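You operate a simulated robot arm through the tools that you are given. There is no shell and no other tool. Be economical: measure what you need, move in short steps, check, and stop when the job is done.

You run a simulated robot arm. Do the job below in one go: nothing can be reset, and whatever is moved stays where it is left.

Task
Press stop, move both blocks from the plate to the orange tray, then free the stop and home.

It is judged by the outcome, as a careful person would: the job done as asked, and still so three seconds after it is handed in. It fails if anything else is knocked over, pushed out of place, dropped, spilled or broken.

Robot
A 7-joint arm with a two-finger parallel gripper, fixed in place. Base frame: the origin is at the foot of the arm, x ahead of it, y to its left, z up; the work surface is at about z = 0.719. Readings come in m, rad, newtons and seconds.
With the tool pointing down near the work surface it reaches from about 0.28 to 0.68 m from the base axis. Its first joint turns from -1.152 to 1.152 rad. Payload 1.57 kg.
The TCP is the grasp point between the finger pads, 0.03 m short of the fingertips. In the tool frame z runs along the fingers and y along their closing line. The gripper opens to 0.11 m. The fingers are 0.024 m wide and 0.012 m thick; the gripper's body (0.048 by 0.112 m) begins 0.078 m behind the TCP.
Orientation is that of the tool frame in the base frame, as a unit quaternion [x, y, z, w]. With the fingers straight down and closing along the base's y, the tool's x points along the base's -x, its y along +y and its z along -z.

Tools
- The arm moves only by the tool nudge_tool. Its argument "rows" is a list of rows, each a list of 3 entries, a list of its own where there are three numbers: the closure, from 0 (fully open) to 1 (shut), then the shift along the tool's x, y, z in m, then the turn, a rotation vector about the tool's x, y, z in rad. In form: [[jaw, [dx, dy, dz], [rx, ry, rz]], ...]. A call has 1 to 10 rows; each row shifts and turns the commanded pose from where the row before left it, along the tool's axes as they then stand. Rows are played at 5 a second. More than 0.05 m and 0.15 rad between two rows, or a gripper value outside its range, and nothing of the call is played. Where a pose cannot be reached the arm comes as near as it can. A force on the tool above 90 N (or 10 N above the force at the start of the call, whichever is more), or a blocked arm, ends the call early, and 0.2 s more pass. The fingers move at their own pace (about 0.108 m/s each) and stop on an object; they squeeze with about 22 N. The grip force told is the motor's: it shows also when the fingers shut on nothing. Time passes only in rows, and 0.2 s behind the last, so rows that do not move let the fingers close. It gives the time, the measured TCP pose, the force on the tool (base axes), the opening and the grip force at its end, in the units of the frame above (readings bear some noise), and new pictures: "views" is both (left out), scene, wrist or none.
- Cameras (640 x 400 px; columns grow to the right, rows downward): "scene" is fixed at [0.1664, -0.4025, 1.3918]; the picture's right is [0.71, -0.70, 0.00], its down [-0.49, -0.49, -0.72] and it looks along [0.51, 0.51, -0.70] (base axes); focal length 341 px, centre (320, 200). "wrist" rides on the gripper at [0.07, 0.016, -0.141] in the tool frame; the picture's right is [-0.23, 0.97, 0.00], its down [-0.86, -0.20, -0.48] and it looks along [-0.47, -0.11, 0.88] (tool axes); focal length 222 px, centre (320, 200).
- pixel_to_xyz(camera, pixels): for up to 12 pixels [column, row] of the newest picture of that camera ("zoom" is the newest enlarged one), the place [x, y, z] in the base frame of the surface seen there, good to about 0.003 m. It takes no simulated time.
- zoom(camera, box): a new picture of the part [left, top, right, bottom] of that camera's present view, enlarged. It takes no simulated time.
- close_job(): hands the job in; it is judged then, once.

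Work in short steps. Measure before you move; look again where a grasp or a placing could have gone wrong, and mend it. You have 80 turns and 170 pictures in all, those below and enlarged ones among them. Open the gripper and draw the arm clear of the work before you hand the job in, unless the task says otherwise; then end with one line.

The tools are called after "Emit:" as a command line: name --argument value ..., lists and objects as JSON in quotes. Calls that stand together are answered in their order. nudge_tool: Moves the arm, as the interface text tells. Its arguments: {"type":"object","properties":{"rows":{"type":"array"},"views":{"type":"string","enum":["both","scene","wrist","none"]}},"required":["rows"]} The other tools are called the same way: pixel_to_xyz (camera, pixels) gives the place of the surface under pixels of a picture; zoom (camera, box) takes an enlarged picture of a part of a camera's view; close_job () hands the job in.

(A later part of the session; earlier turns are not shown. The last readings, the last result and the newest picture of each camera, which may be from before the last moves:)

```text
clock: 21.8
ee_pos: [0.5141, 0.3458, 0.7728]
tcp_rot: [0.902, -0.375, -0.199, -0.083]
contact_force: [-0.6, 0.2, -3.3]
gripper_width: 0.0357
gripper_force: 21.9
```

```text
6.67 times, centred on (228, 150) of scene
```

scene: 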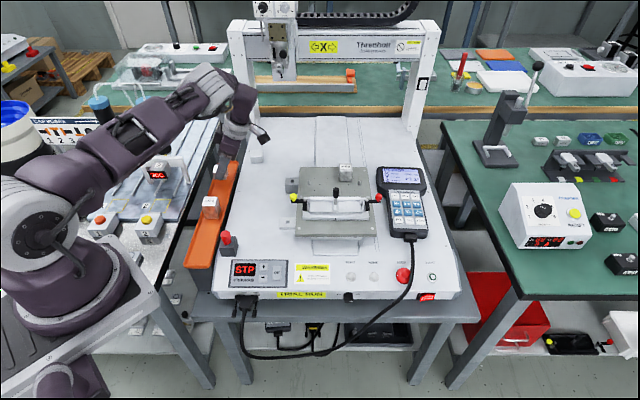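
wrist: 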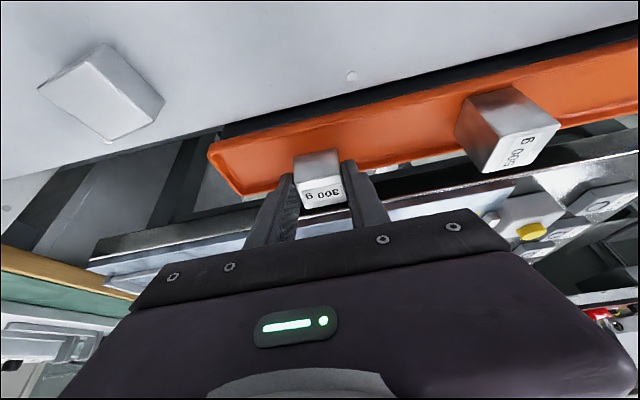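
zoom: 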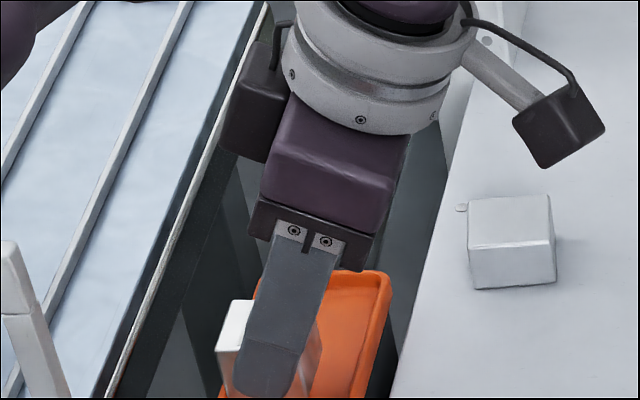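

The 300 g block hangs about 15 mm over the tray floor. I measure its right face and the tray walls to be sure it is centred.

Emit:
pixel_to_xyz --camera "wrist" --pixels '[[316, 153], [316, 166], [320, 178], [295, 133], [300, 127], [295, 140], [412, 150], [412, 157], [380, 165], [380, 158], [250, 185], [400, 120]]'

```text
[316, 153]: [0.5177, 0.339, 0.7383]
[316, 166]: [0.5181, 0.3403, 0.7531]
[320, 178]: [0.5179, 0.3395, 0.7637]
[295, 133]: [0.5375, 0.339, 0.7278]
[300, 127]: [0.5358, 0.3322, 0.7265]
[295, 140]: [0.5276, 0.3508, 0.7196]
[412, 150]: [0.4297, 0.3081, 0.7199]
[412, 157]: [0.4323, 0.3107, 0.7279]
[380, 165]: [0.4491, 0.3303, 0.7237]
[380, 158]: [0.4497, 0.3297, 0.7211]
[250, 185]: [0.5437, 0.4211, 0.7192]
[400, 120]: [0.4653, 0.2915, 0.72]
```

Block spans r 0.093–0.126 within tray 0.086–0.135: centred. I lower 0.016 m.

Emit:
nudge_tool --rows '[[0.85, [0.0038, 0, 0.00815], [0, 0, 0]], [0.85, [0.00211, 0, 0.00453], [0, 0, 0]], [0.85, [0.00085, 0, 0.00181], [0, 0, 0]], [0.85, [0, 0, 0], [0, 0, 0]]]' --views "wrist"

Emit:
zoom --camera "wrist" --box '[230, 70, 438, 200]'

```text
clock: 22.8
ee_pos: [0.5156, 0.3457, 0.7576]
tcp_rot: [0.902, -0.374, -0.2, -0.083]
contact_force: [0.5, 0.2, -3.0]
gripper_width: 0.0359
gripper_force: 21.8
```

wrist: 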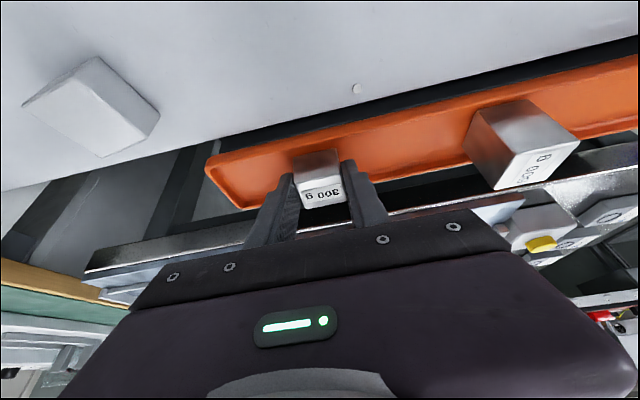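

```text
3.08 times, centred on (334, 135) of wrist
```

zoom: 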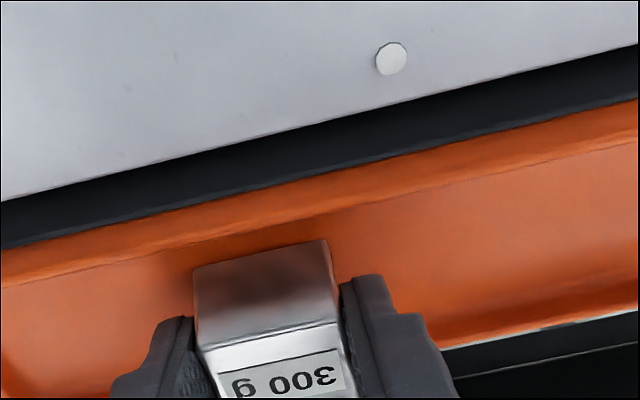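

Still carrying the weight (-3 N), so a couple of millimetres remain. I lower 1 mm at a time.

Emit:
nudge_tool --rows '[[0.85, [0.00042, 0, 0.00091], [0, 0, 0]], [0.85, [0.00042, 0, 0.00091], [0, 0, 0]], [0.85, [0, 0, 0], [0, 0, 0]]]' --views "none"

```text
clock: 23.6
ee_pos: [0.5157, 0.3458, 0.757]
tcp_rot: [0.902, -0.374, -0.199, -0.083]
contact_force: [0.4, -0.2, -3.4]
gripper_width: 0.0353
gripper_force: 22.2
```

Emit:
nudge_tool --rows '[[0.85, [0.00042, 0, 0.00091], [0, 0, 0]], [0.85, [0.00042, 0, 0.00091], [0, 0, 0]], [0.85, [0, 0, 0], [0, 0, 0]]]' --views "none"

```text
clock: 24.4
ee_pos: [0.5166, 0.3459, 0.7565]
tcp_rot: [0.902, -0.373, -0.2, -0.083]
contact_force: [-2.1, -1.6, 15.5]
gripper_width: 0.036
gripper_force: 21.6
```

The block now rests on the tray (15 N). I open and withdraw along the fingers.

Emit:
nudge_tool --rows '[[0.7, [0, 0, 0], [0, 0, 0]], [0.53, [0, 0, 0], [0, 0, 0]], [0.53, [0, 0, 0], [0, 0, 0]], [0.53, [0, 0, -0.02], [0, 0, 0]], [0.53, [0, 0, -0.04], [0, 0, 0]], [0.53, [0, 0, -0.045], [0, 0, 0]], [0.53, [0, 0, -0.045], [0, 0, 0]], [0.53, [0, 0, 0], [0, 0, 0]]]' --views "both"

Emit:
zoom --camera "wrist" --box '[230, 40, 438, 170]'

```text
clock: 26.2
ee_pos: [0.5591, 0.3012, 0.8927]
tcp_rot: [0.902, -0.374, -0.199, -0.082]
contact_force: [-0.7, -0.6, 0.2]
gripper_width: 0.0515
gripper_force: 0.2
```

scene: 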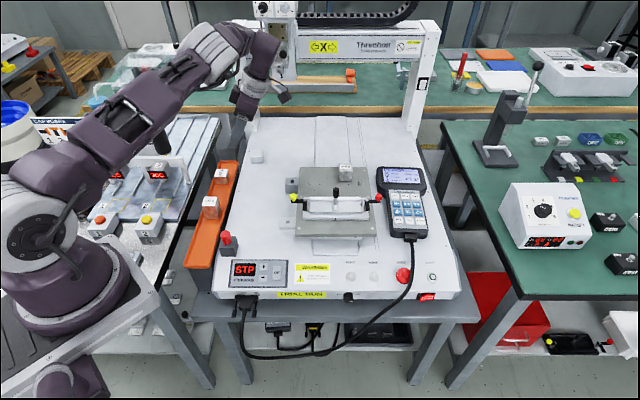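
wrist: 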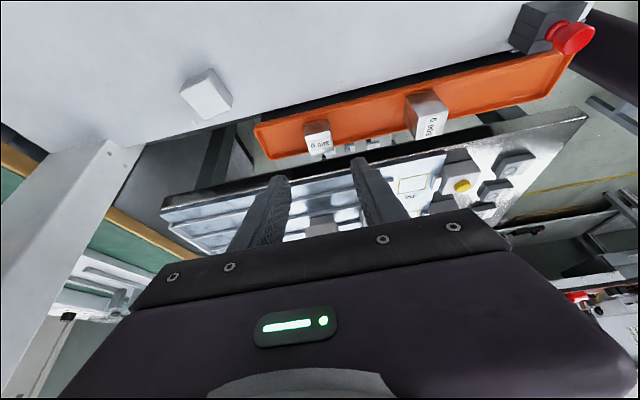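

```text
3.08 times, centred on (334, 105) of wrist
```

zoom: 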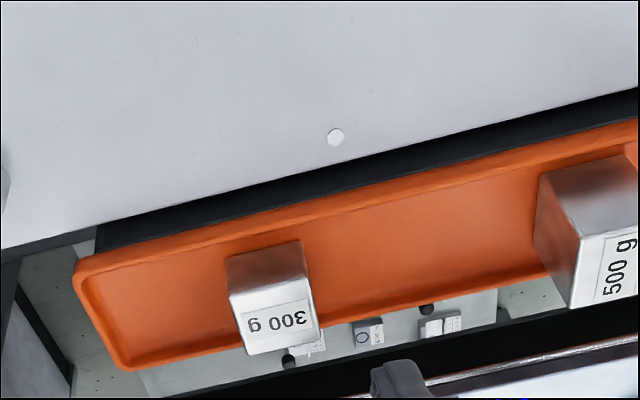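

The 300 g block stands well in the tray. I turn back 90° and go to the hover for the 400 g block.

Emit:
nudge_tool --rows '[[0.53, [0, 0, 0], [0.06035, 0, 0.1294]], [0.53, [0, 0, 0], [0.06035, 0, 0.1294]], [0.53, [0, 0, 0], [0.06035, 0, 0.1294]], [0.53, [0, 0, 0], [0.06035, 0, 0.1294]], [0.53, [0, 0, 0], [0.06035, 0, 0.1294]], [0.53, [0, 0, 0], [0.06035, 0, 0.1294]], [0.53, [0, 0, 0], [0.06035, 0, 0.1294]], [0.53, [0, 0, 0], [0.06035, 0, 0.1294]], [0.53, [0, 0, 0], [0.06035, 0, 0.1294]], [0.53, [0, 0, 0], [0.06035, 0, 0.1294]]]' --views "none"

Emit:
nudge_tool --rows '[[0.53, [0, 0, 0], [0.06035, 0, 0.1294]], [0.53, [0.01057, -0.04106, -0.00854], [0, 0, 0]], [0.53, [0.01057, -0.04106, -0.00854], [0, 0, 0]], [0.53, [0.01057, -0.04106, -0.00854], [0, 0, 0]], [0.53, [0.01057, -0.04106, -0.00854], [0, 0, 0]], [0.53, [0.01057, -0.04106, -0.00854], [0, 0, 0]], [0.53, [0.01057, -0.04106, -0.00854], [0, 0, 0]], [0.53, [0.01057, -0.04106, -0.00854], [0, 0, 0]], [0.53, [0, 0, 0], [0, 0, 0]]]' --views "both"

```text
clock: 28.4
ee_pos: [0.561, 0.3002, 0.8898]
tcp_rot: [-0.436, 0.873, 0.097, 0.194]
contact_force: [0.2, 0.0, -0.4]
gripper_width: 0.0517
gripper_force: 0.1
```

```text
clock: 30.4
ee_pos: [0.7004, 0.0302, 0.9142]
tcp_rot: [-0.375, 0.901, 0.084, 0.2]
contact_force: [0.7, 0.3, 0.1]
gripper_width: 0.0516
gripper_force: 0.0
```

scene: 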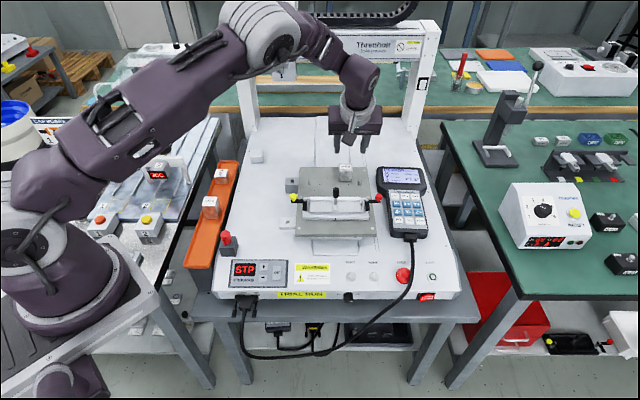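
wrist: 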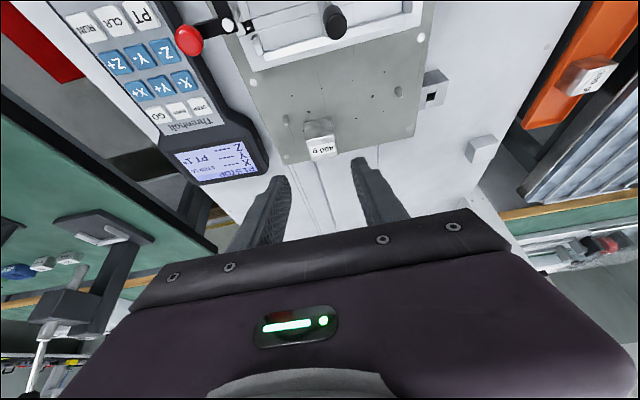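

Now r is 0.474 versus 0.471 wanted; I correct 3 mm left while advancing 0.09 m.

Emit:
nudge_tool --rows '[[0.53, [0, 0.003, 0.045], [0, 0, 0]], [0.53, [0, 0, 0.045], [0, 0, 0]], [0.53, [0, 0, 0.01], [0, 0, 0]], [0.53, [0, 0, 0], [0, 0, 0]]]' --views "wrist"

Emit:
zoom --camera "scene" --box '[290, 140, 386, 200]'

Emit:
zoom --camera "wrist" --box '[220, 80, 428, 210]'

```text
clock: 31.4
ee_pos: [0.7288, 0.0644, 0.8226]
tcp_rot: [-0.374, 0.902, 0.083, 0.2]
contact_force: [0.2, -0.1, -0.2]
gripper_width: 0.0517
gripper_force: 0.1
```

wrist: 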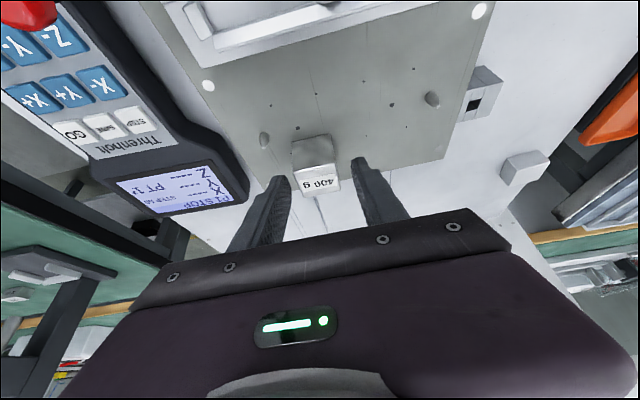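

```text
6.67 times, centred on (338, 170) of scene
```

zoom: 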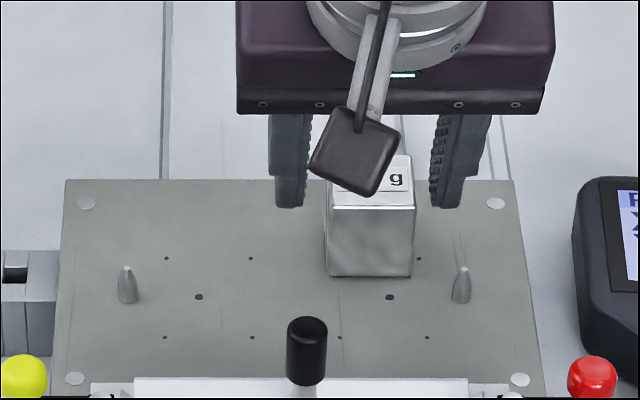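

```text
3.08 times, centred on (324, 145) of wrist
```

zoom: 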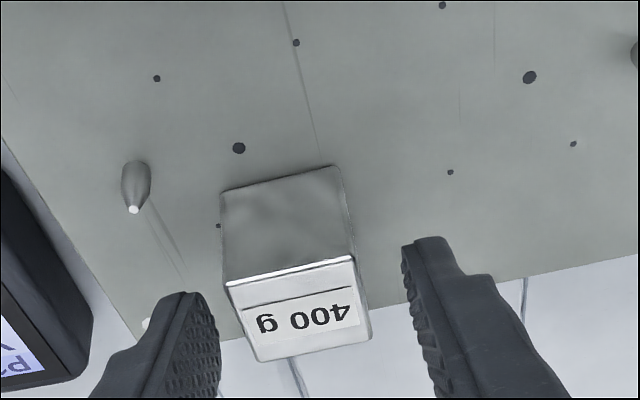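

Fingers straddle the 400 g block. I advance 0.028 m and close on it.

Emit:
nudge_tool --rows '[[0.53, [0, -0.002, 0.014], [0, 0, 0]], [0.53, [0, 0, 0.014], [0, 0, 0]], [0.53, [0, 0, 0], [0, 0, 0]], [0.75, [0, 0, 0], [0, 0, 0]], [0.85, [0, 0, 0], [0, 0, 0]], [0.85, [0, 0, 0], [0, 0, 0]], [0.85, [0, 0, 0], [0, 0, 0]]]' --views "wrist"

Emit:
zoom --camera "wrist" --box '[220, 80, 428, 210]'

```text
clock: 33.0
ee_pos: [0.7379, 0.0711, 0.7983]
tcp_rot: [-0.374, 0.902, 0.083, 0.201]
contact_force: [2.1, -1.1, 0.9]
gripper_width: 0.0357
gripper_force: 22.1
```

wrist: 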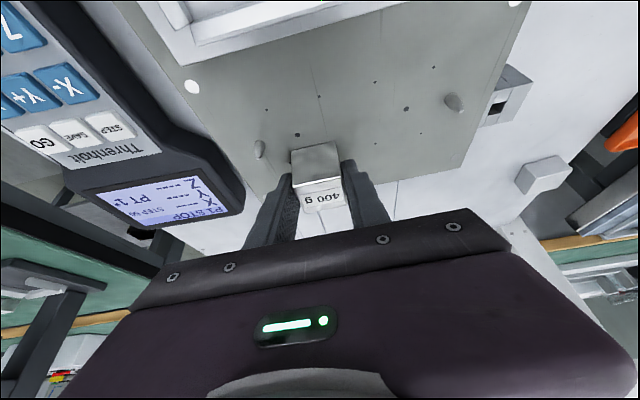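

```text
3.08 times, centred on (324, 145) of wrist
```

zoom: 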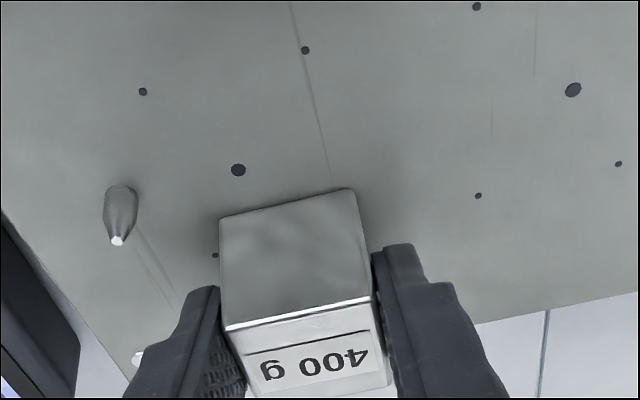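

Gripped (0.0357 m, 22 N). I lift 0.07 m straight up, then carry it over to above the tray.

Emit:
nudge_tool --rows '[[0.85, [-0.0042, 0, -0.0091], [0, 0, 0]], [0.85, [-0.0085, 0, -0.0181], [0, 0, 0]], [0.85, [-0.0085, 0, -0.0181], [0, 0, 0]], [0.85, [-0.0085, 0, -0.0181], [0, 0, 0]], [0.85, [0, 0, 0], [0, 0, 0]]]' --views "wrist"

Emit:
nudge_tool --rows '[[0.85, [0.00073, 0.04456, -0.00793], [0, 0, 0]], [0.85, [0.00073, 0.04456, -0.00793], [0, 0, 0]], [0.85, [0.00073, 0.04456, -0.00793], [0, 0, 0]], [0.85, [0.00073, 0.04456, -0.00793], [0, 0, 0]], [0.85, [0.00073, 0.04456, -0.00793], [0, 0, 0]], [0.85, [0.00073, 0.04456, -0.00793], [0, 0, 0]], [0.85, [0.00073, 0.04456, -0.00793], [0, 0, 0]], [0.85, [0.00073, 0.04456, -0.00793], [0, 0, 0]], [0.85, [0, 0, 0], [0, 0, 0]]]' --views "scene"

```text
clock: 34.2
ee_pos: [0.7359, 0.0702, 0.8685]
tcp_rot: [-0.374, 0.902, 0.084, 0.2]
contact_force: [-0.1, -1.1, -3.4]
gripper_width: 0.0359
gripper_force: 22.0
```

wrist: 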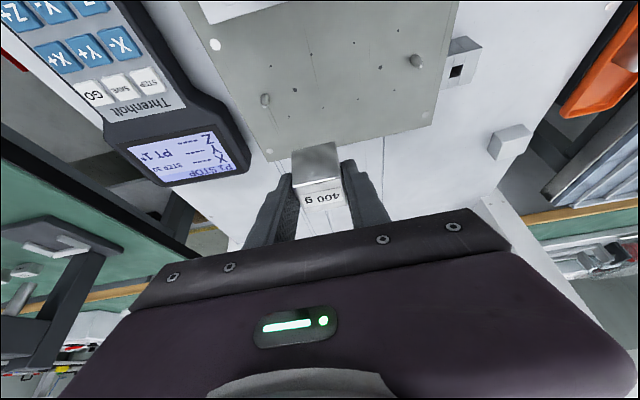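

```text
clock: 36.2
ee_pos: [0.4618, 0.3016, 0.9207]
tcp_rot: [-0.374, 0.902, 0.083, 0.2]
contact_force: [0.5, 0.0, -4.0]
gripper_width: 0.0356
gripper_force: 22.4
```

scene: 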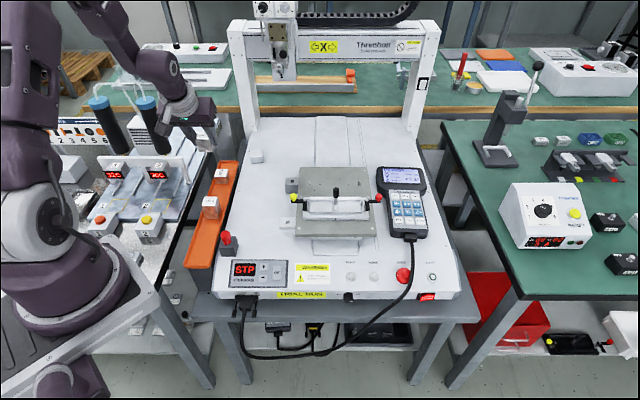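

The 400 g block is held steady above the tray. I turn +90°, the hand swinging away from the bench bottles.

Emit:
nudge_tool --rows '[[0.85, [0, 0, 0], [-0.06035, 0, -0.1294]], [0.85, [0, 0, 0], [-0.06035, 0, -0.1294]], [0.85, [0, 0, 0], [-0.06035, 0, -0.1294]], [0.85, [0, 0, 0], [-0.06035, 0, -0.1294]], [0.85, [0, 0, 0], [-0.06035, 0, -0.1294]], [0.85, [0, 0, 0], [-0.06035, 0, -0.1294]]]' --views "none"

Emit:
nudge_tool --rows '[[0.85, [0, 0, 0], [-0.06035, 0, -0.1294]], [0.85, [0, 0, 0], [-0.06035, 0, -0.1294]], [0.85, [0, 0, 0], [-0.06035, 0, -0.1294]], [0.85, [0, 0, 0], [-0.06035, 0, -0.1294]], [0.85, [0, 0, 0], [-0.06035, 0, -0.1294]], [0.85, [0, 0, 0], [0, 0, 0]]]' --views "both"

```text
clock: 37.6
ee_pos: [0.4624, 0.3002, 0.9226]
tcp_rot: [0.715, -0.664, -0.158, -0.148]
contact_force: [0.2, -0.7, -4.1]
gripper_width: 0.0358
gripper_force: 21.7
```

```text
clock: 39.0
ee_pos: [0.4608, 0.3014, 0.9226]
tcp_rot: [0.902, -0.373, -0.2, -0.083]
contact_force: [-0.3, 0.6, -3.5]
gripper_width: 0.0358
gripper_force: 21.7
```

scene: 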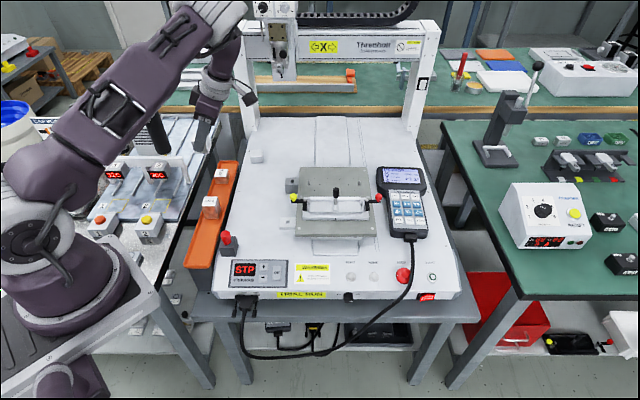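
wrist: 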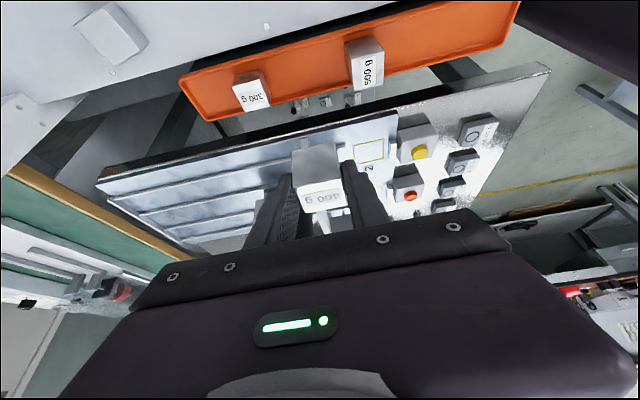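

I measure the held block's right face and the neighbours' faces before lowering.

Emit:
pixel_to_xyz --camera "wrist" --pixels '[[318, 155], [318, 170], [301, 160], [336, 160], [252, 77], [268, 85], [352, 60], [240, 85], [370, 50], [310, 70]]'

```text
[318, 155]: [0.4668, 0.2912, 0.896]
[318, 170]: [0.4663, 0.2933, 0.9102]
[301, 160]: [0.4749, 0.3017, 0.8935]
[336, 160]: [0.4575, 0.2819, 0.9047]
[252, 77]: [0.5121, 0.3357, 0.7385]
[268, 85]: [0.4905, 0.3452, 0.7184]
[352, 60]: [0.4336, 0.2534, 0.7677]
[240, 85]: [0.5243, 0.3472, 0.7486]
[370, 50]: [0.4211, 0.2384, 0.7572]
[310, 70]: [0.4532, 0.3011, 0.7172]
```

Held block needs 3 mm right and 3 mm back to sit centred between the 500 g and 300 g blocks. I correct and descend 0.147 m.

Emit:
nudge_tool --rows '[[0.85, [0.01823, -0.003, 0.032], [0, 0, 0]], [0.85, [0.01553, 0, 0.0333], [0, 0, 0]], [0.85, [0.01553, 0, 0.0333], [0, 0, 0]], [0.85, [0.01553, 0, 0.0333], [0, 0, 0]], [0.85, [0, 0, 0], [0, 0, 0]]]' --views "wrist"

Emit:
zoom --camera "wrist" --box '[200, 70, 440, 220]'

Emit:
zoom --camera "scene" --box '[170, 120, 282, 190]'

```text
clock: 40.2
ee_pos: [0.4664, 0.3003, 0.7752]
tcp_rot: [0.902, -0.374, -0.2, -0.083]
contact_force: [-0.4, -0.1, -4.7]
gripper_width: 0.0355
gripper_force: 22.6
```

wrist: 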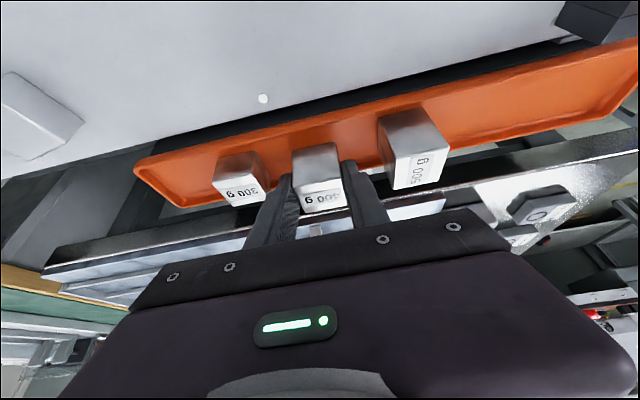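

```text
2.67 times, centred on (320, 145) of wrist
```

zoom: 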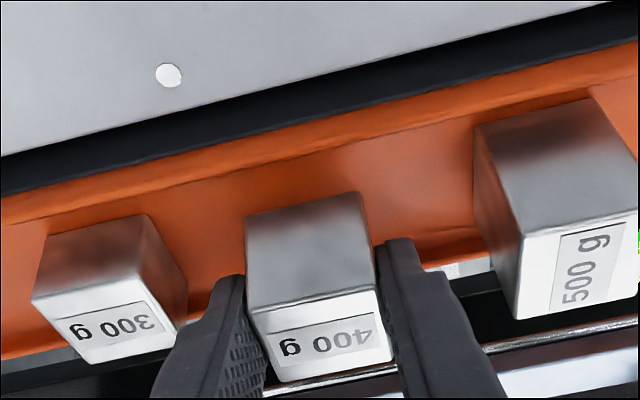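

```text
5.71 times, centred on (226, 155) of scene
```

zoom: 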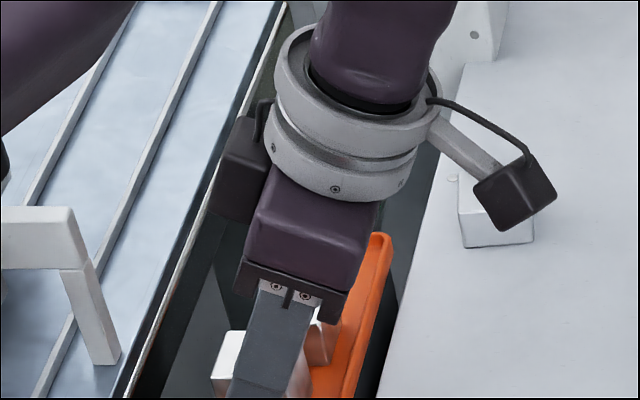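

All clear. I lower the last 12 mm gently.

Emit:
nudge_tool --rows '[[0.85, [0.0034, 0, 0.00725], [0, 0, 0]], [0.85, [0.0017, 0, 0.00362], [0, 0, 0]], [0.85, [0.00042, 0, 0.00091], [0, 0, 0]], [0.85, [0, 0, 0], [0, 0, 0]]]' --views "none"

```text
clock: 41.2
ee_pos: [0.4659, 0.2999, 0.7628]
tcp_rot: [0.902, -0.373, -0.201, -0.082]
contact_force: [0.2, 0.2, -4.1]
gripper_width: 0.0358
gripper_force: 22.0
```

Still carrying 4 N; I lower a bit more.

Emit:
nudge_tool --rows '[[0.85, [0.00042, 0, 0.00091], [0, 0, 0]], [0.85, [0.00042, 0, 0.00091], [0, 0, 0]], [0.85, [0, 0, 0], [0, 0, 0]]]' --views "none"

```text
clock: 42.0
ee_pos: [0.4666, 0.3017, 0.7611]
tcp_rot: [0.902, -0.374, -0.2, -0.083]
contact_force: [-0.8, -2.1, 5.0]
gripper_width: 0.0359
gripper_force: 22.2
```

Contact with the tray floor (+5 N). I open and withdraw along the fingers.

Emit:
nudge_tool --rows '[[0.7, [0, 0, 0], [0, 0, 0]], [0.53, [0, 0, 0], [0, 0, 0]], [0.53, [0, 0, 0], [0, 0, 0]], [0.53, [0, 0, -0.02], [0, 0, 0]], [0.53, [0, 0, -0.04], [0, 0, 0]], [0.53, [0, 0, -0.045], [0, 0, 0]], [0.53, [0, 0, -0.045], [0, 0, 0]], [0.53, [0, 0, -0.03], [0, 0, 0]], [0.53, [0, 0, 0], [0, 0, 0]]]' --views "both"

Emit:
zoom --camera "scene" --box '[170, 150, 282, 220]'

```text
clock: 44.0
ee_pos: [0.5191, 0.2475, 0.925]
tcp_rot: [0.902, -0.374, -0.199, -0.082]
contact_force: [1.0, -0.1, -0.5]
gripper_width: 0.0519
gripper_force: 0.1
```

scene: 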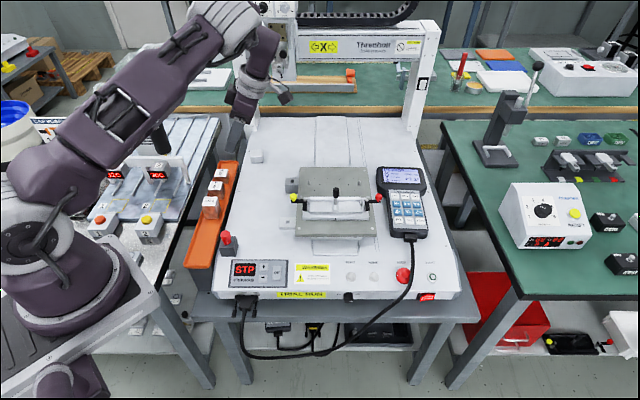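
wrist: 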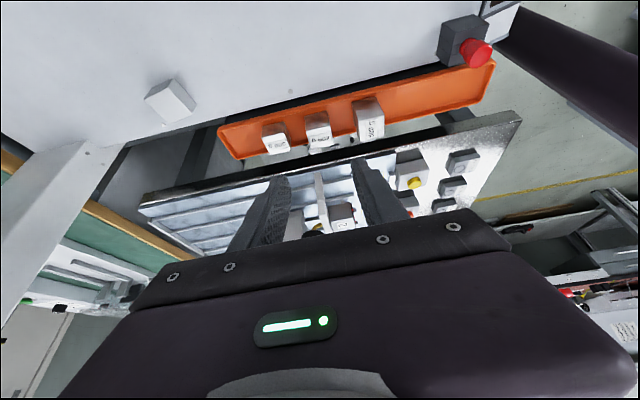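

```text
5.71 times, centred on (226, 185) of scene
```

zoom: 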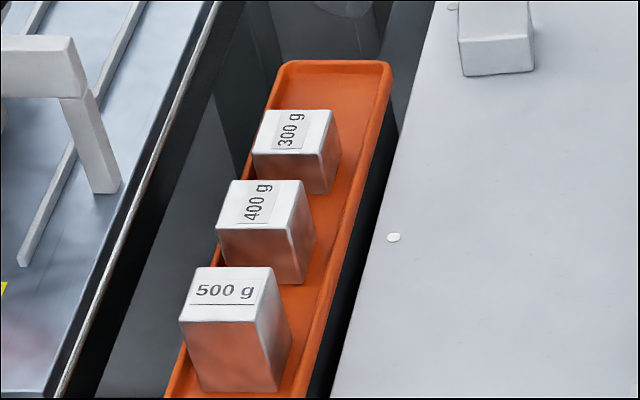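

Both blocks now stand in the tray with the 500 g one. I turn the hand back −90° and set the 17° tilt for the stop, and zoom on the latched stop meanwhile.

Emit:
nudge_tool --rows '[[0.49, [0, 0, 0], [0.06035, 0, 0.1294]], [0.49, [0, 0, 0], [0.06035, 0, 0.1294]], [0.49, [0, 0, 0], [0.06035, 0, 0.1294]], [0.49, [0, 0, 0], [0.06035, 0, 0.1294]], [0.49, [0, 0, 0], [0.06035, 0, 0.1294]], [0.49, [0, 0, 0], [0.06035, 0, 0.1294]], [0.49, [0, 0, 0], [0.06035, 0, 0.1294]], [0.49, [0, 0, 0], [0.06035, 0, 0.1294]], [0.49, [0, 0, 0], [0.06035, 0, 0.1294]], [0.49, [0, 0, 0], [0.06035, 0, 0.1294]]]' --views "none"

Emit:
nudge_tool --rows '[[0.49, [0, 0, 0], [0.06035, 0, 0.1294]], [0.49, [0, 0, 0], [0, 0.14, 0]], [0.49, [0, 0, 0], [0, 0, 0.052]], [0.49, [0, 0, 0], [0, 0, 0]]]' --views "none"

Emit:
zoom --camera "scene" --box '[380, 255, 444, 295]'

Emit:
pixel_to_xyz --camera "zoom" --pixels '[[255, 205], [178, 205], [240, 135], [220, 155], [230, 265], [212, 205], [327, 50], [322, 150], [312, 200], [290, 300], [260, 370], [260, 180]]'

```text
clock: 46.2
ee_pos: [0.5204, 0.2472, 0.9236]
tcp_rot: [-0.435, 0.874, 0.096, 0.194]
contact_force: [-0.6, -0.6, 0.6]
gripper_width: 0.0562
gripper_force: 0.0
```

```text
clock: 47.2
ee_pos: [0.5189, 0.2466, 0.9229]
tcp_rot: [-0.354, 0.923, 0.061, 0.135]
contact_force: [-0.4, 0.5, 0.0]
gripper_width: 0.0559
gripper_force: 0.1
```

```text
10.00 times, centred on (412, 275) of scene
```

zoom: 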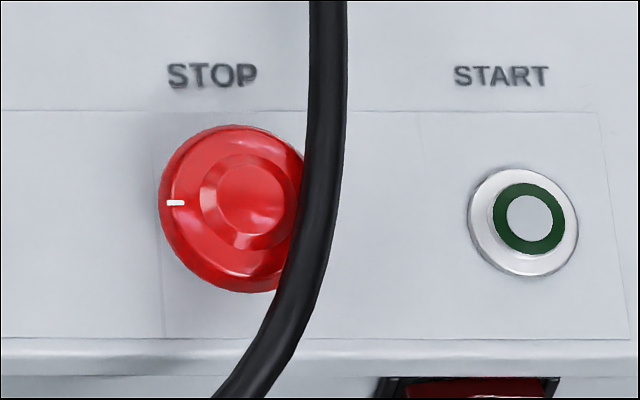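

```text
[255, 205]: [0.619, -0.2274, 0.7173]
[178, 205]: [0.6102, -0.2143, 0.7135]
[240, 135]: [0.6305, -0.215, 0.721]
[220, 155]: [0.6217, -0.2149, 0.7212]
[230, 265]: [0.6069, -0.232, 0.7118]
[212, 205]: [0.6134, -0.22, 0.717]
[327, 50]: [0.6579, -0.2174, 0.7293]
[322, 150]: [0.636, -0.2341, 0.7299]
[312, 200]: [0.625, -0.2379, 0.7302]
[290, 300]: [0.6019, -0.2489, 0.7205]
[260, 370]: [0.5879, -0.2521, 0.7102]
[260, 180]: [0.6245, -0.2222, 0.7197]
```

The stop is latched with its centre at about (0.619,-0.2265,0.717) and the cable hovering over its right edge. I travel high to above the stop, then come down its axis to 70 mm off.

Emit:
nudge_tool --rows '[[0.49, [0.02638, -0.0383, -0.00738], [0, 0, 0]], [0.49, [0.02638, -0.0383, -0.00738], [0, 0, 0]], [0.49, [0.02638, -0.0383, -0.00738], [0, 0, 0]], [0.49, [0.02638, -0.0383, -0.00738], [0, 0, 0]], [0.49, [0.02638, -0.0383, -0.00738], [0, 0, 0]], [0.49, [0.02638, -0.0383, -0.00738], [0, 0, 0]], [0.49, [0.02638, -0.0383, -0.00738], [0, 0, 0]], [0.49, [0.02638, -0.0383, -0.00738], [0, 0, 0]], [0.49, [0.02638, -0.0383, -0.00738], [0, 0, 0]], [0.49, [0.02638, -0.0383, -0.00738], [0, 0, 0]]]' --views "none"

Emit:
nudge_tool --rows '[[0.49, [0.02638, -0.0383, -0.00738], [0, 0, 0]], [0.49, [0, 0, 0.05], [0, 0, 0]], [0.49, [0, 0, 0.05], [0, 0, 0]], [0.49, [0, 0, 0], [0, 0, 0]]]' --views "wrist"

Emit:
zoom --camera "wrist" --box '[230, 90, 422, 210]'

```text
clock: 49.4
ee_pos: [0.5751, -0.2217, 0.9175]
tcp_rot: [-0.356, 0.923, 0.061, 0.136]
contact_force: [-0.4, -1.2, 0.3]
gripper_width: 0.0561
gripper_force: 0.0
```

```text
clock: 50.4
ee_pos: [0.6, -0.2469, 0.8173]
tcp_rot: [-0.355, 0.923, 0.06, 0.135]
contact_force: [-0.1, -0.2, -0.1]
gripper_width: 0.056
gripper_force: 0.0
```

wrist: 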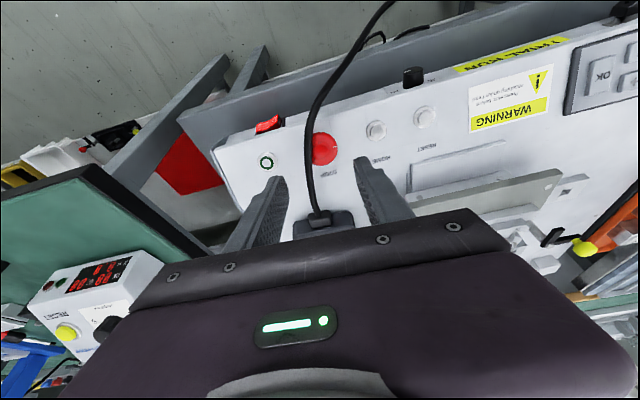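

```text
3.33 times, centred on (326, 150) of wrist
```

zoom: 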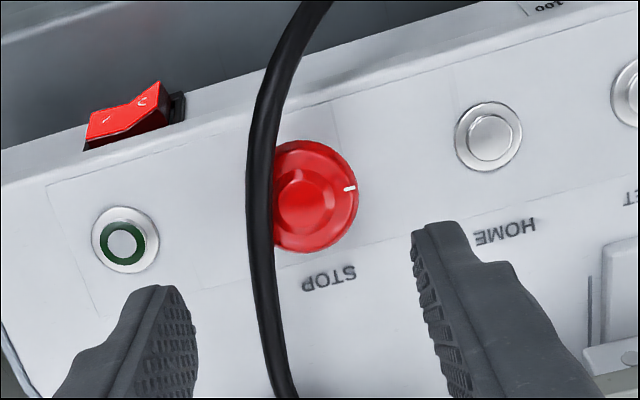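

The cable runs between the fingers as wanted. I measure the cap from this closer view.

Emit:
pixel_to_xyz --camera "zoom" --pixels '[[303, 203], [354, 200], [312, 145], [300, 246], [345, 215], [280, 200], [258, 120], [258, 190], [268, 260], [280, 340], [370, 230], [345, 160]]'

```text
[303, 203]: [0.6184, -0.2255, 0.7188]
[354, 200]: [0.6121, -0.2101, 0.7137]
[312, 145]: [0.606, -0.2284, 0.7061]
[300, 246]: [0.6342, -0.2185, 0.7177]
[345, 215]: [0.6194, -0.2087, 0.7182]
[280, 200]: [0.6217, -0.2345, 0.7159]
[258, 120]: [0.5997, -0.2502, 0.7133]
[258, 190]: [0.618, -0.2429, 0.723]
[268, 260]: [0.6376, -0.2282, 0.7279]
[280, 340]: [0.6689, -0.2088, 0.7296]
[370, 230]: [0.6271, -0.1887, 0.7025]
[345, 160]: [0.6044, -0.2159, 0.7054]
```

I centre by (2,1) mm and go down the axis 0.065 m, to just above cap height, then look.

Emit:
nudge_tool --rows '[[0.49, [0.002, 0.001, 0.03], [0, 0, 0]], [0.49, [0, 0, 0.035], [0, 0, 0]], [0.49, [0, 0, 0], [0, 0, 0]]]' --views "wrist"

Emit:
zoom --camera "wrist" --box '[230, 90, 422, 210]'

Emit:
zoom --camera "scene" --box '[370, 240, 450, 290]'

```text
clock: 51.2
ee_pos: [0.6106, -0.2325, 0.7521]
tcp_rot: [-0.354, 0.923, 0.06, 0.135]
contact_force: [0.5, -0.2, 0.8]
gripper_width: 0.0562
gripper_force: 0.0
```

wrist: 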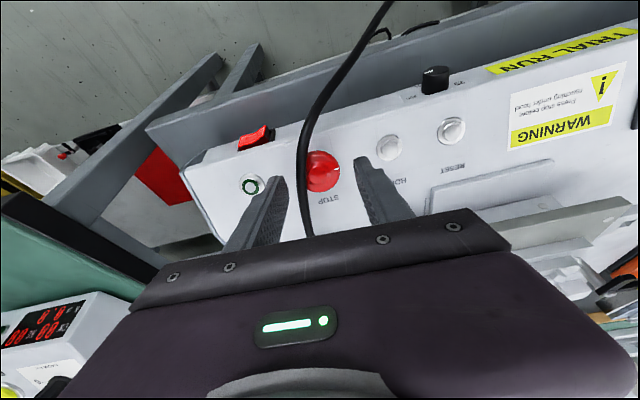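

```text
3.33 times, centred on (326, 150) of wrist
```

zoom: 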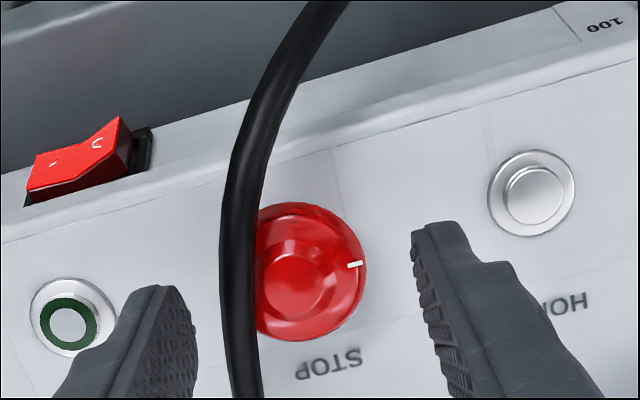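

```text
8.00 times, centred on (410, 265) of scene
```

zoom: 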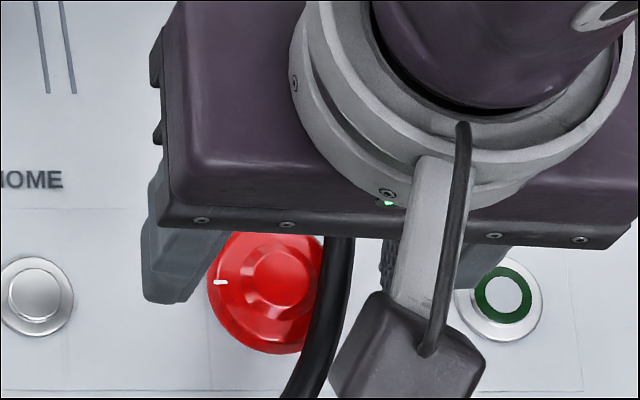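

The fingers straddle both cap and cable, centred. I advance 0.016 m along the axis, then close slowly.

Emit:
nudge_tool --rows '[[0.49, [0, 0, 0.008], [0, 0, 0]], [0.49, [0, 0, 0.008], [0, 0, 0]], [0.49, [0, 0, 0], [0, 0, 0]], [0.6, [0, 0, 0], [0, 0, 0]], [0.72, [0, 0, 0], [0, 0, 0]], [0.72, [0, 0, 0], [0, 0, 0]], [0.72, [0, 0, 0], [0, 0, 0]]]' --views "wrist"

Emit:
zoom --camera "wrist" --box '[230, 90, 422, 210]'

Emit:
zoom --camera "scene" --box '[370, 240, 450, 290]'

```text
clock: 52.8
ee_pos: [0.6147, -0.2306, 0.7383]
tcp_rot: [-0.354, 0.924, 0.059, 0.136]
contact_force: [7.9, -5.1, -4.6]
gripper_width: 0.0384
gripper_force: 44.1
```

wrist: 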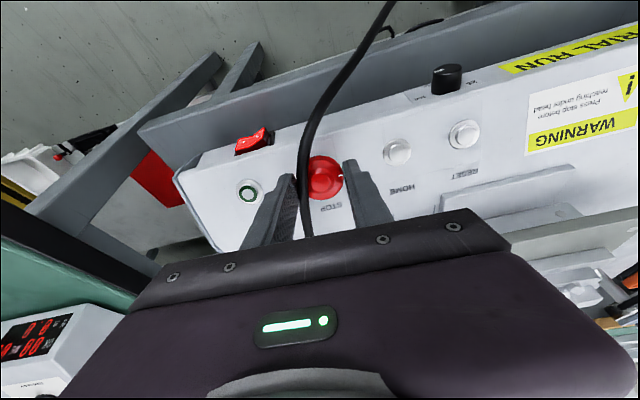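

```text
3.33 times, centred on (326, 150) of wrist
```

zoom: 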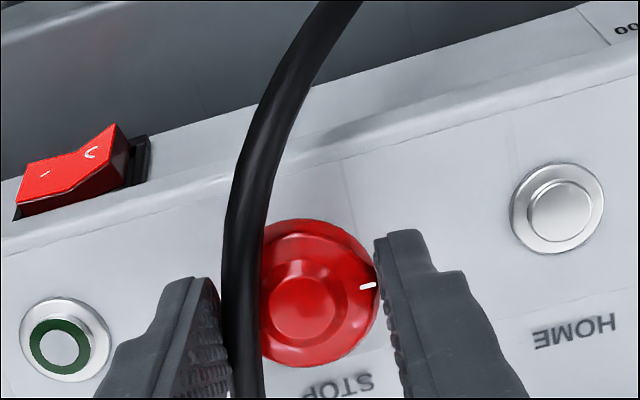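

```text
8.00 times, centred on (410, 265) of scene
```

zoom: 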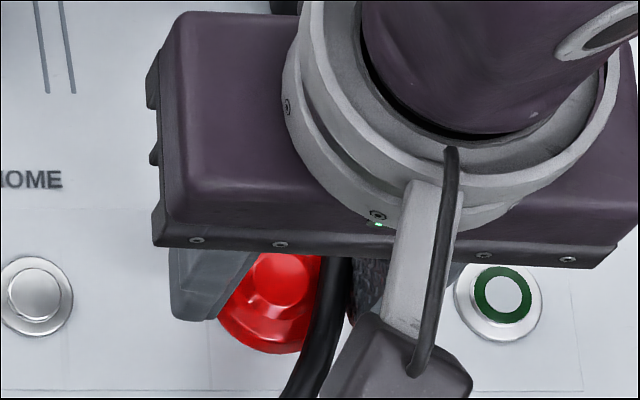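

Width stopped at 0.0384 with a sideways force to the right, so the left finger bears first. I shift 1.5 mm right to centre and re-read.

Emit:
nudge_tool --rows '[[0.72, [0, -0.0015, 0], [0, 0, 0]], [0.75, [0, 0, 0], [0, 0, 0]], [0.75, [0, 0, 0], [0, 0, 0]]]' --views "none"

```text
clock: 53.6
ee_pos: [0.6148, -0.2299, 0.7378]
tcp_rot: [-0.355, 0.923, 0.061, 0.135]
contact_force: [-3.9, 4.6, 6.8]
gripper_width: 0.0384
gripper_force: 44.2
```

Both fingers bear now on a 0.0384 m wide cap. I turn clockwise (seen from above) 0.3 rad and check the force and the mark.

Emit:
nudge_tool --rows '[[0.75, [0, 0.0007, 0], [0, 0, 0]], [0.75, [0, 0, 0], [0, 0, 0.1]], [0.75, [0, 0, 0], [0, 0, 0.1]], [0.75, [0, 0, 0], [0, 0, 0.1]], [0.75, [0, 0, 0], [0, 0, 0]]]' --views "both"

Emit:
zoom --camera "wrist" --box '[230, 90, 422, 210]'

Emit:
zoom --camera "scene" --box '[220, 250, 300, 300]'

```text
clock: 54.8
ee_pos: [0.6155, -0.2294, 0.7358]
tcp_rot: [-0.213, 0.966, 0.081, 0.125]
contact_force: [-9.0, 12.8, 10.9]
gripper_width: 0.0388
gripper_force: 43.9
```

scene: 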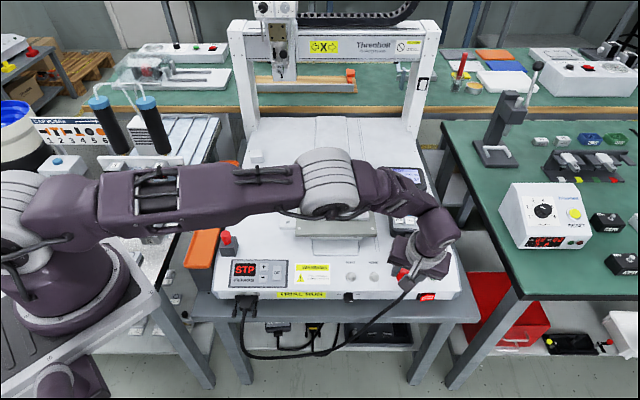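
wrist: 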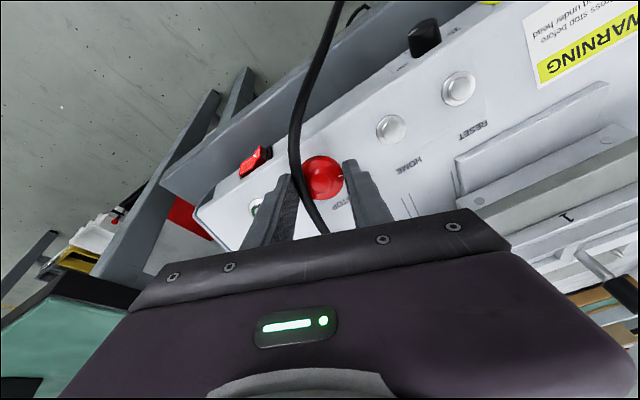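

```text
3.33 times, centred on (326, 150) of wrist
```

zoom: 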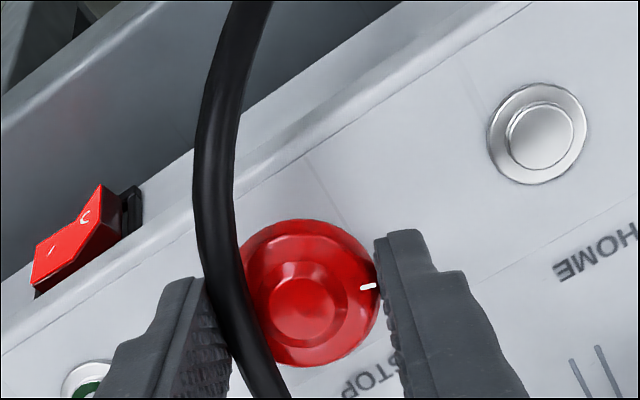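

```text
8.00 times, centred on (260, 275) of scene
```

zoom: 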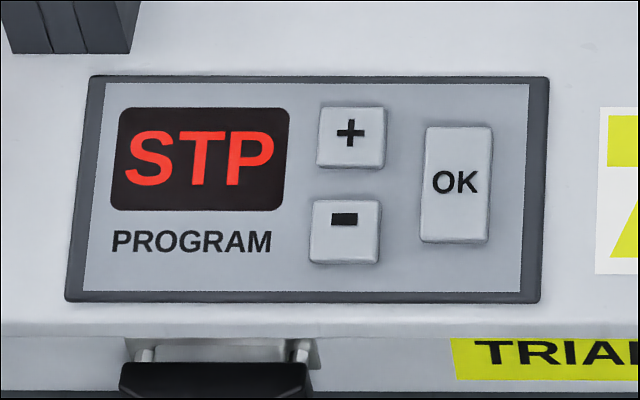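

The white mark turns with the fingers, so the cap is rotating clockwise. I continue 0.2 rad with a slight shift left to ease the side force.

Emit:
nudge_tool --rows '[[0.75, [0, 0.001, -0.0005], [0, 0, 0.1]], [0.75, [0, 0, 0], [0, 0, 0.1]], [0.75, [0, 0, 0], [0, 0, 0]]]' --views "scene"

Emit:
zoom --camera "wrist" --box '[230, 90, 422, 210]'

Emit:
zoom --camera "scene" --box '[220, 250, 300, 300]'

```text
clock: 55.6
ee_pos: [0.6151, -0.2299, 0.7372]
tcp_rot: [-0.115, 0.982, 0.092, 0.116]
contact_force: [-11.2, 17.1, 10.6]
gripper_width: 0.0385
gripper_force: 44.0
```

scene: 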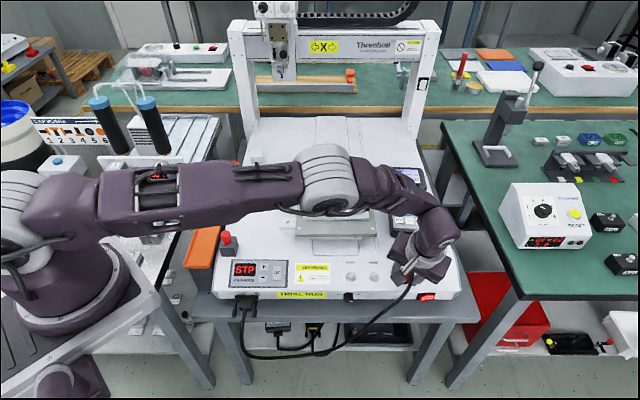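

```text
3.33 times, centred on (326, 150) of wrist
```

zoom: 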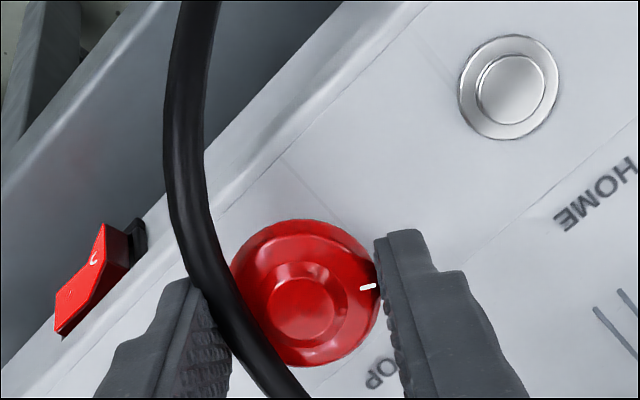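

```text
8.00 times, centred on (260, 275) of scene
```

zoom: 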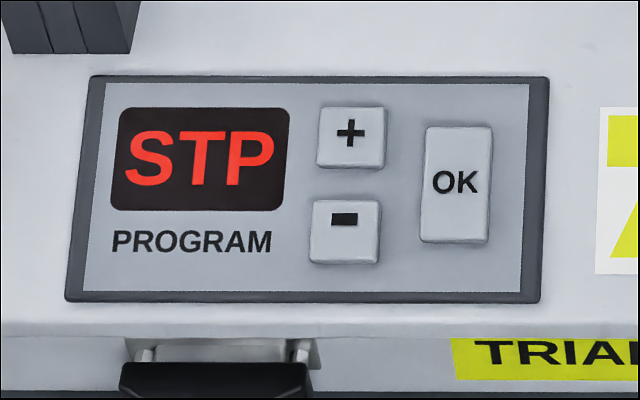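

28° turned, side force 20 N leftward along the closing line. I ease 2 mm that way and continue 0.2 rad.

Emit:
nudge_tool --rows '[[0.75, [0, 0.002, 0], [0, 0, 0]], [0.75, [0, 0, 0], [0, 0, 0.1]], [0.75, [0, 0, 0], [0, 0, 0.1]], [0.75, [0, 0, 0], [0, 0, 0]]]' --views "scene"

Emit:
zoom --camera "wrist" --box '[230, 90, 422, 210]'

Emit:
zoom --camera "scene" --box '[220, 250, 300, 300]'

```text
clock: 56.6
ee_pos: [0.6151, -0.2296, 0.7385]
tcp_rot: [-0.016, 0.989, 0.102, 0.108]
contact_force: [-4.5, -1.3, 4.8]
gripper_width: 0.0382
gripper_force: 44.0
```

scene: 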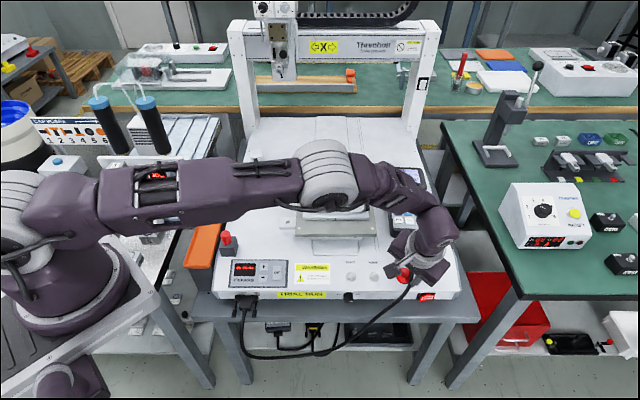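

```text
3.33 times, centred on (326, 150) of wrist
```

zoom: 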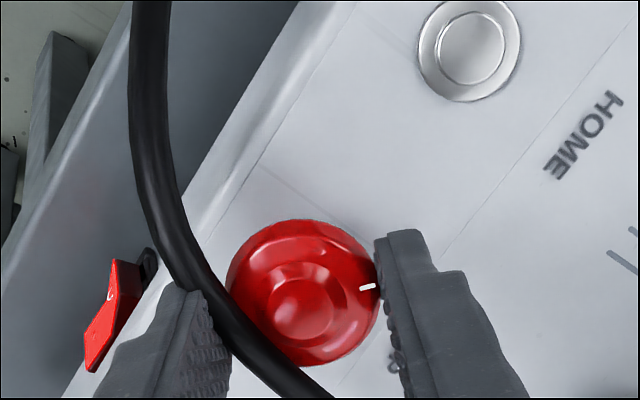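

```text
8.00 times, centred on (260, 275) of scene
```

zoom: 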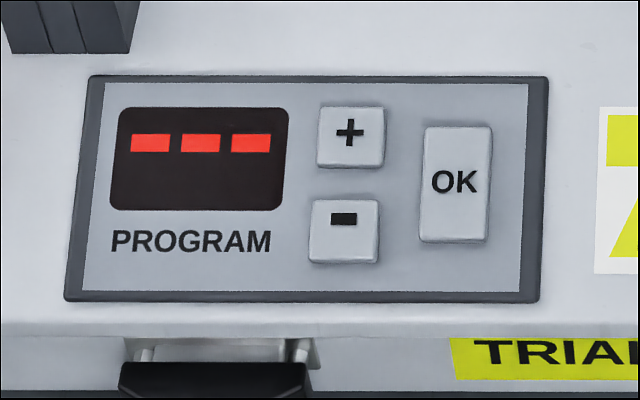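

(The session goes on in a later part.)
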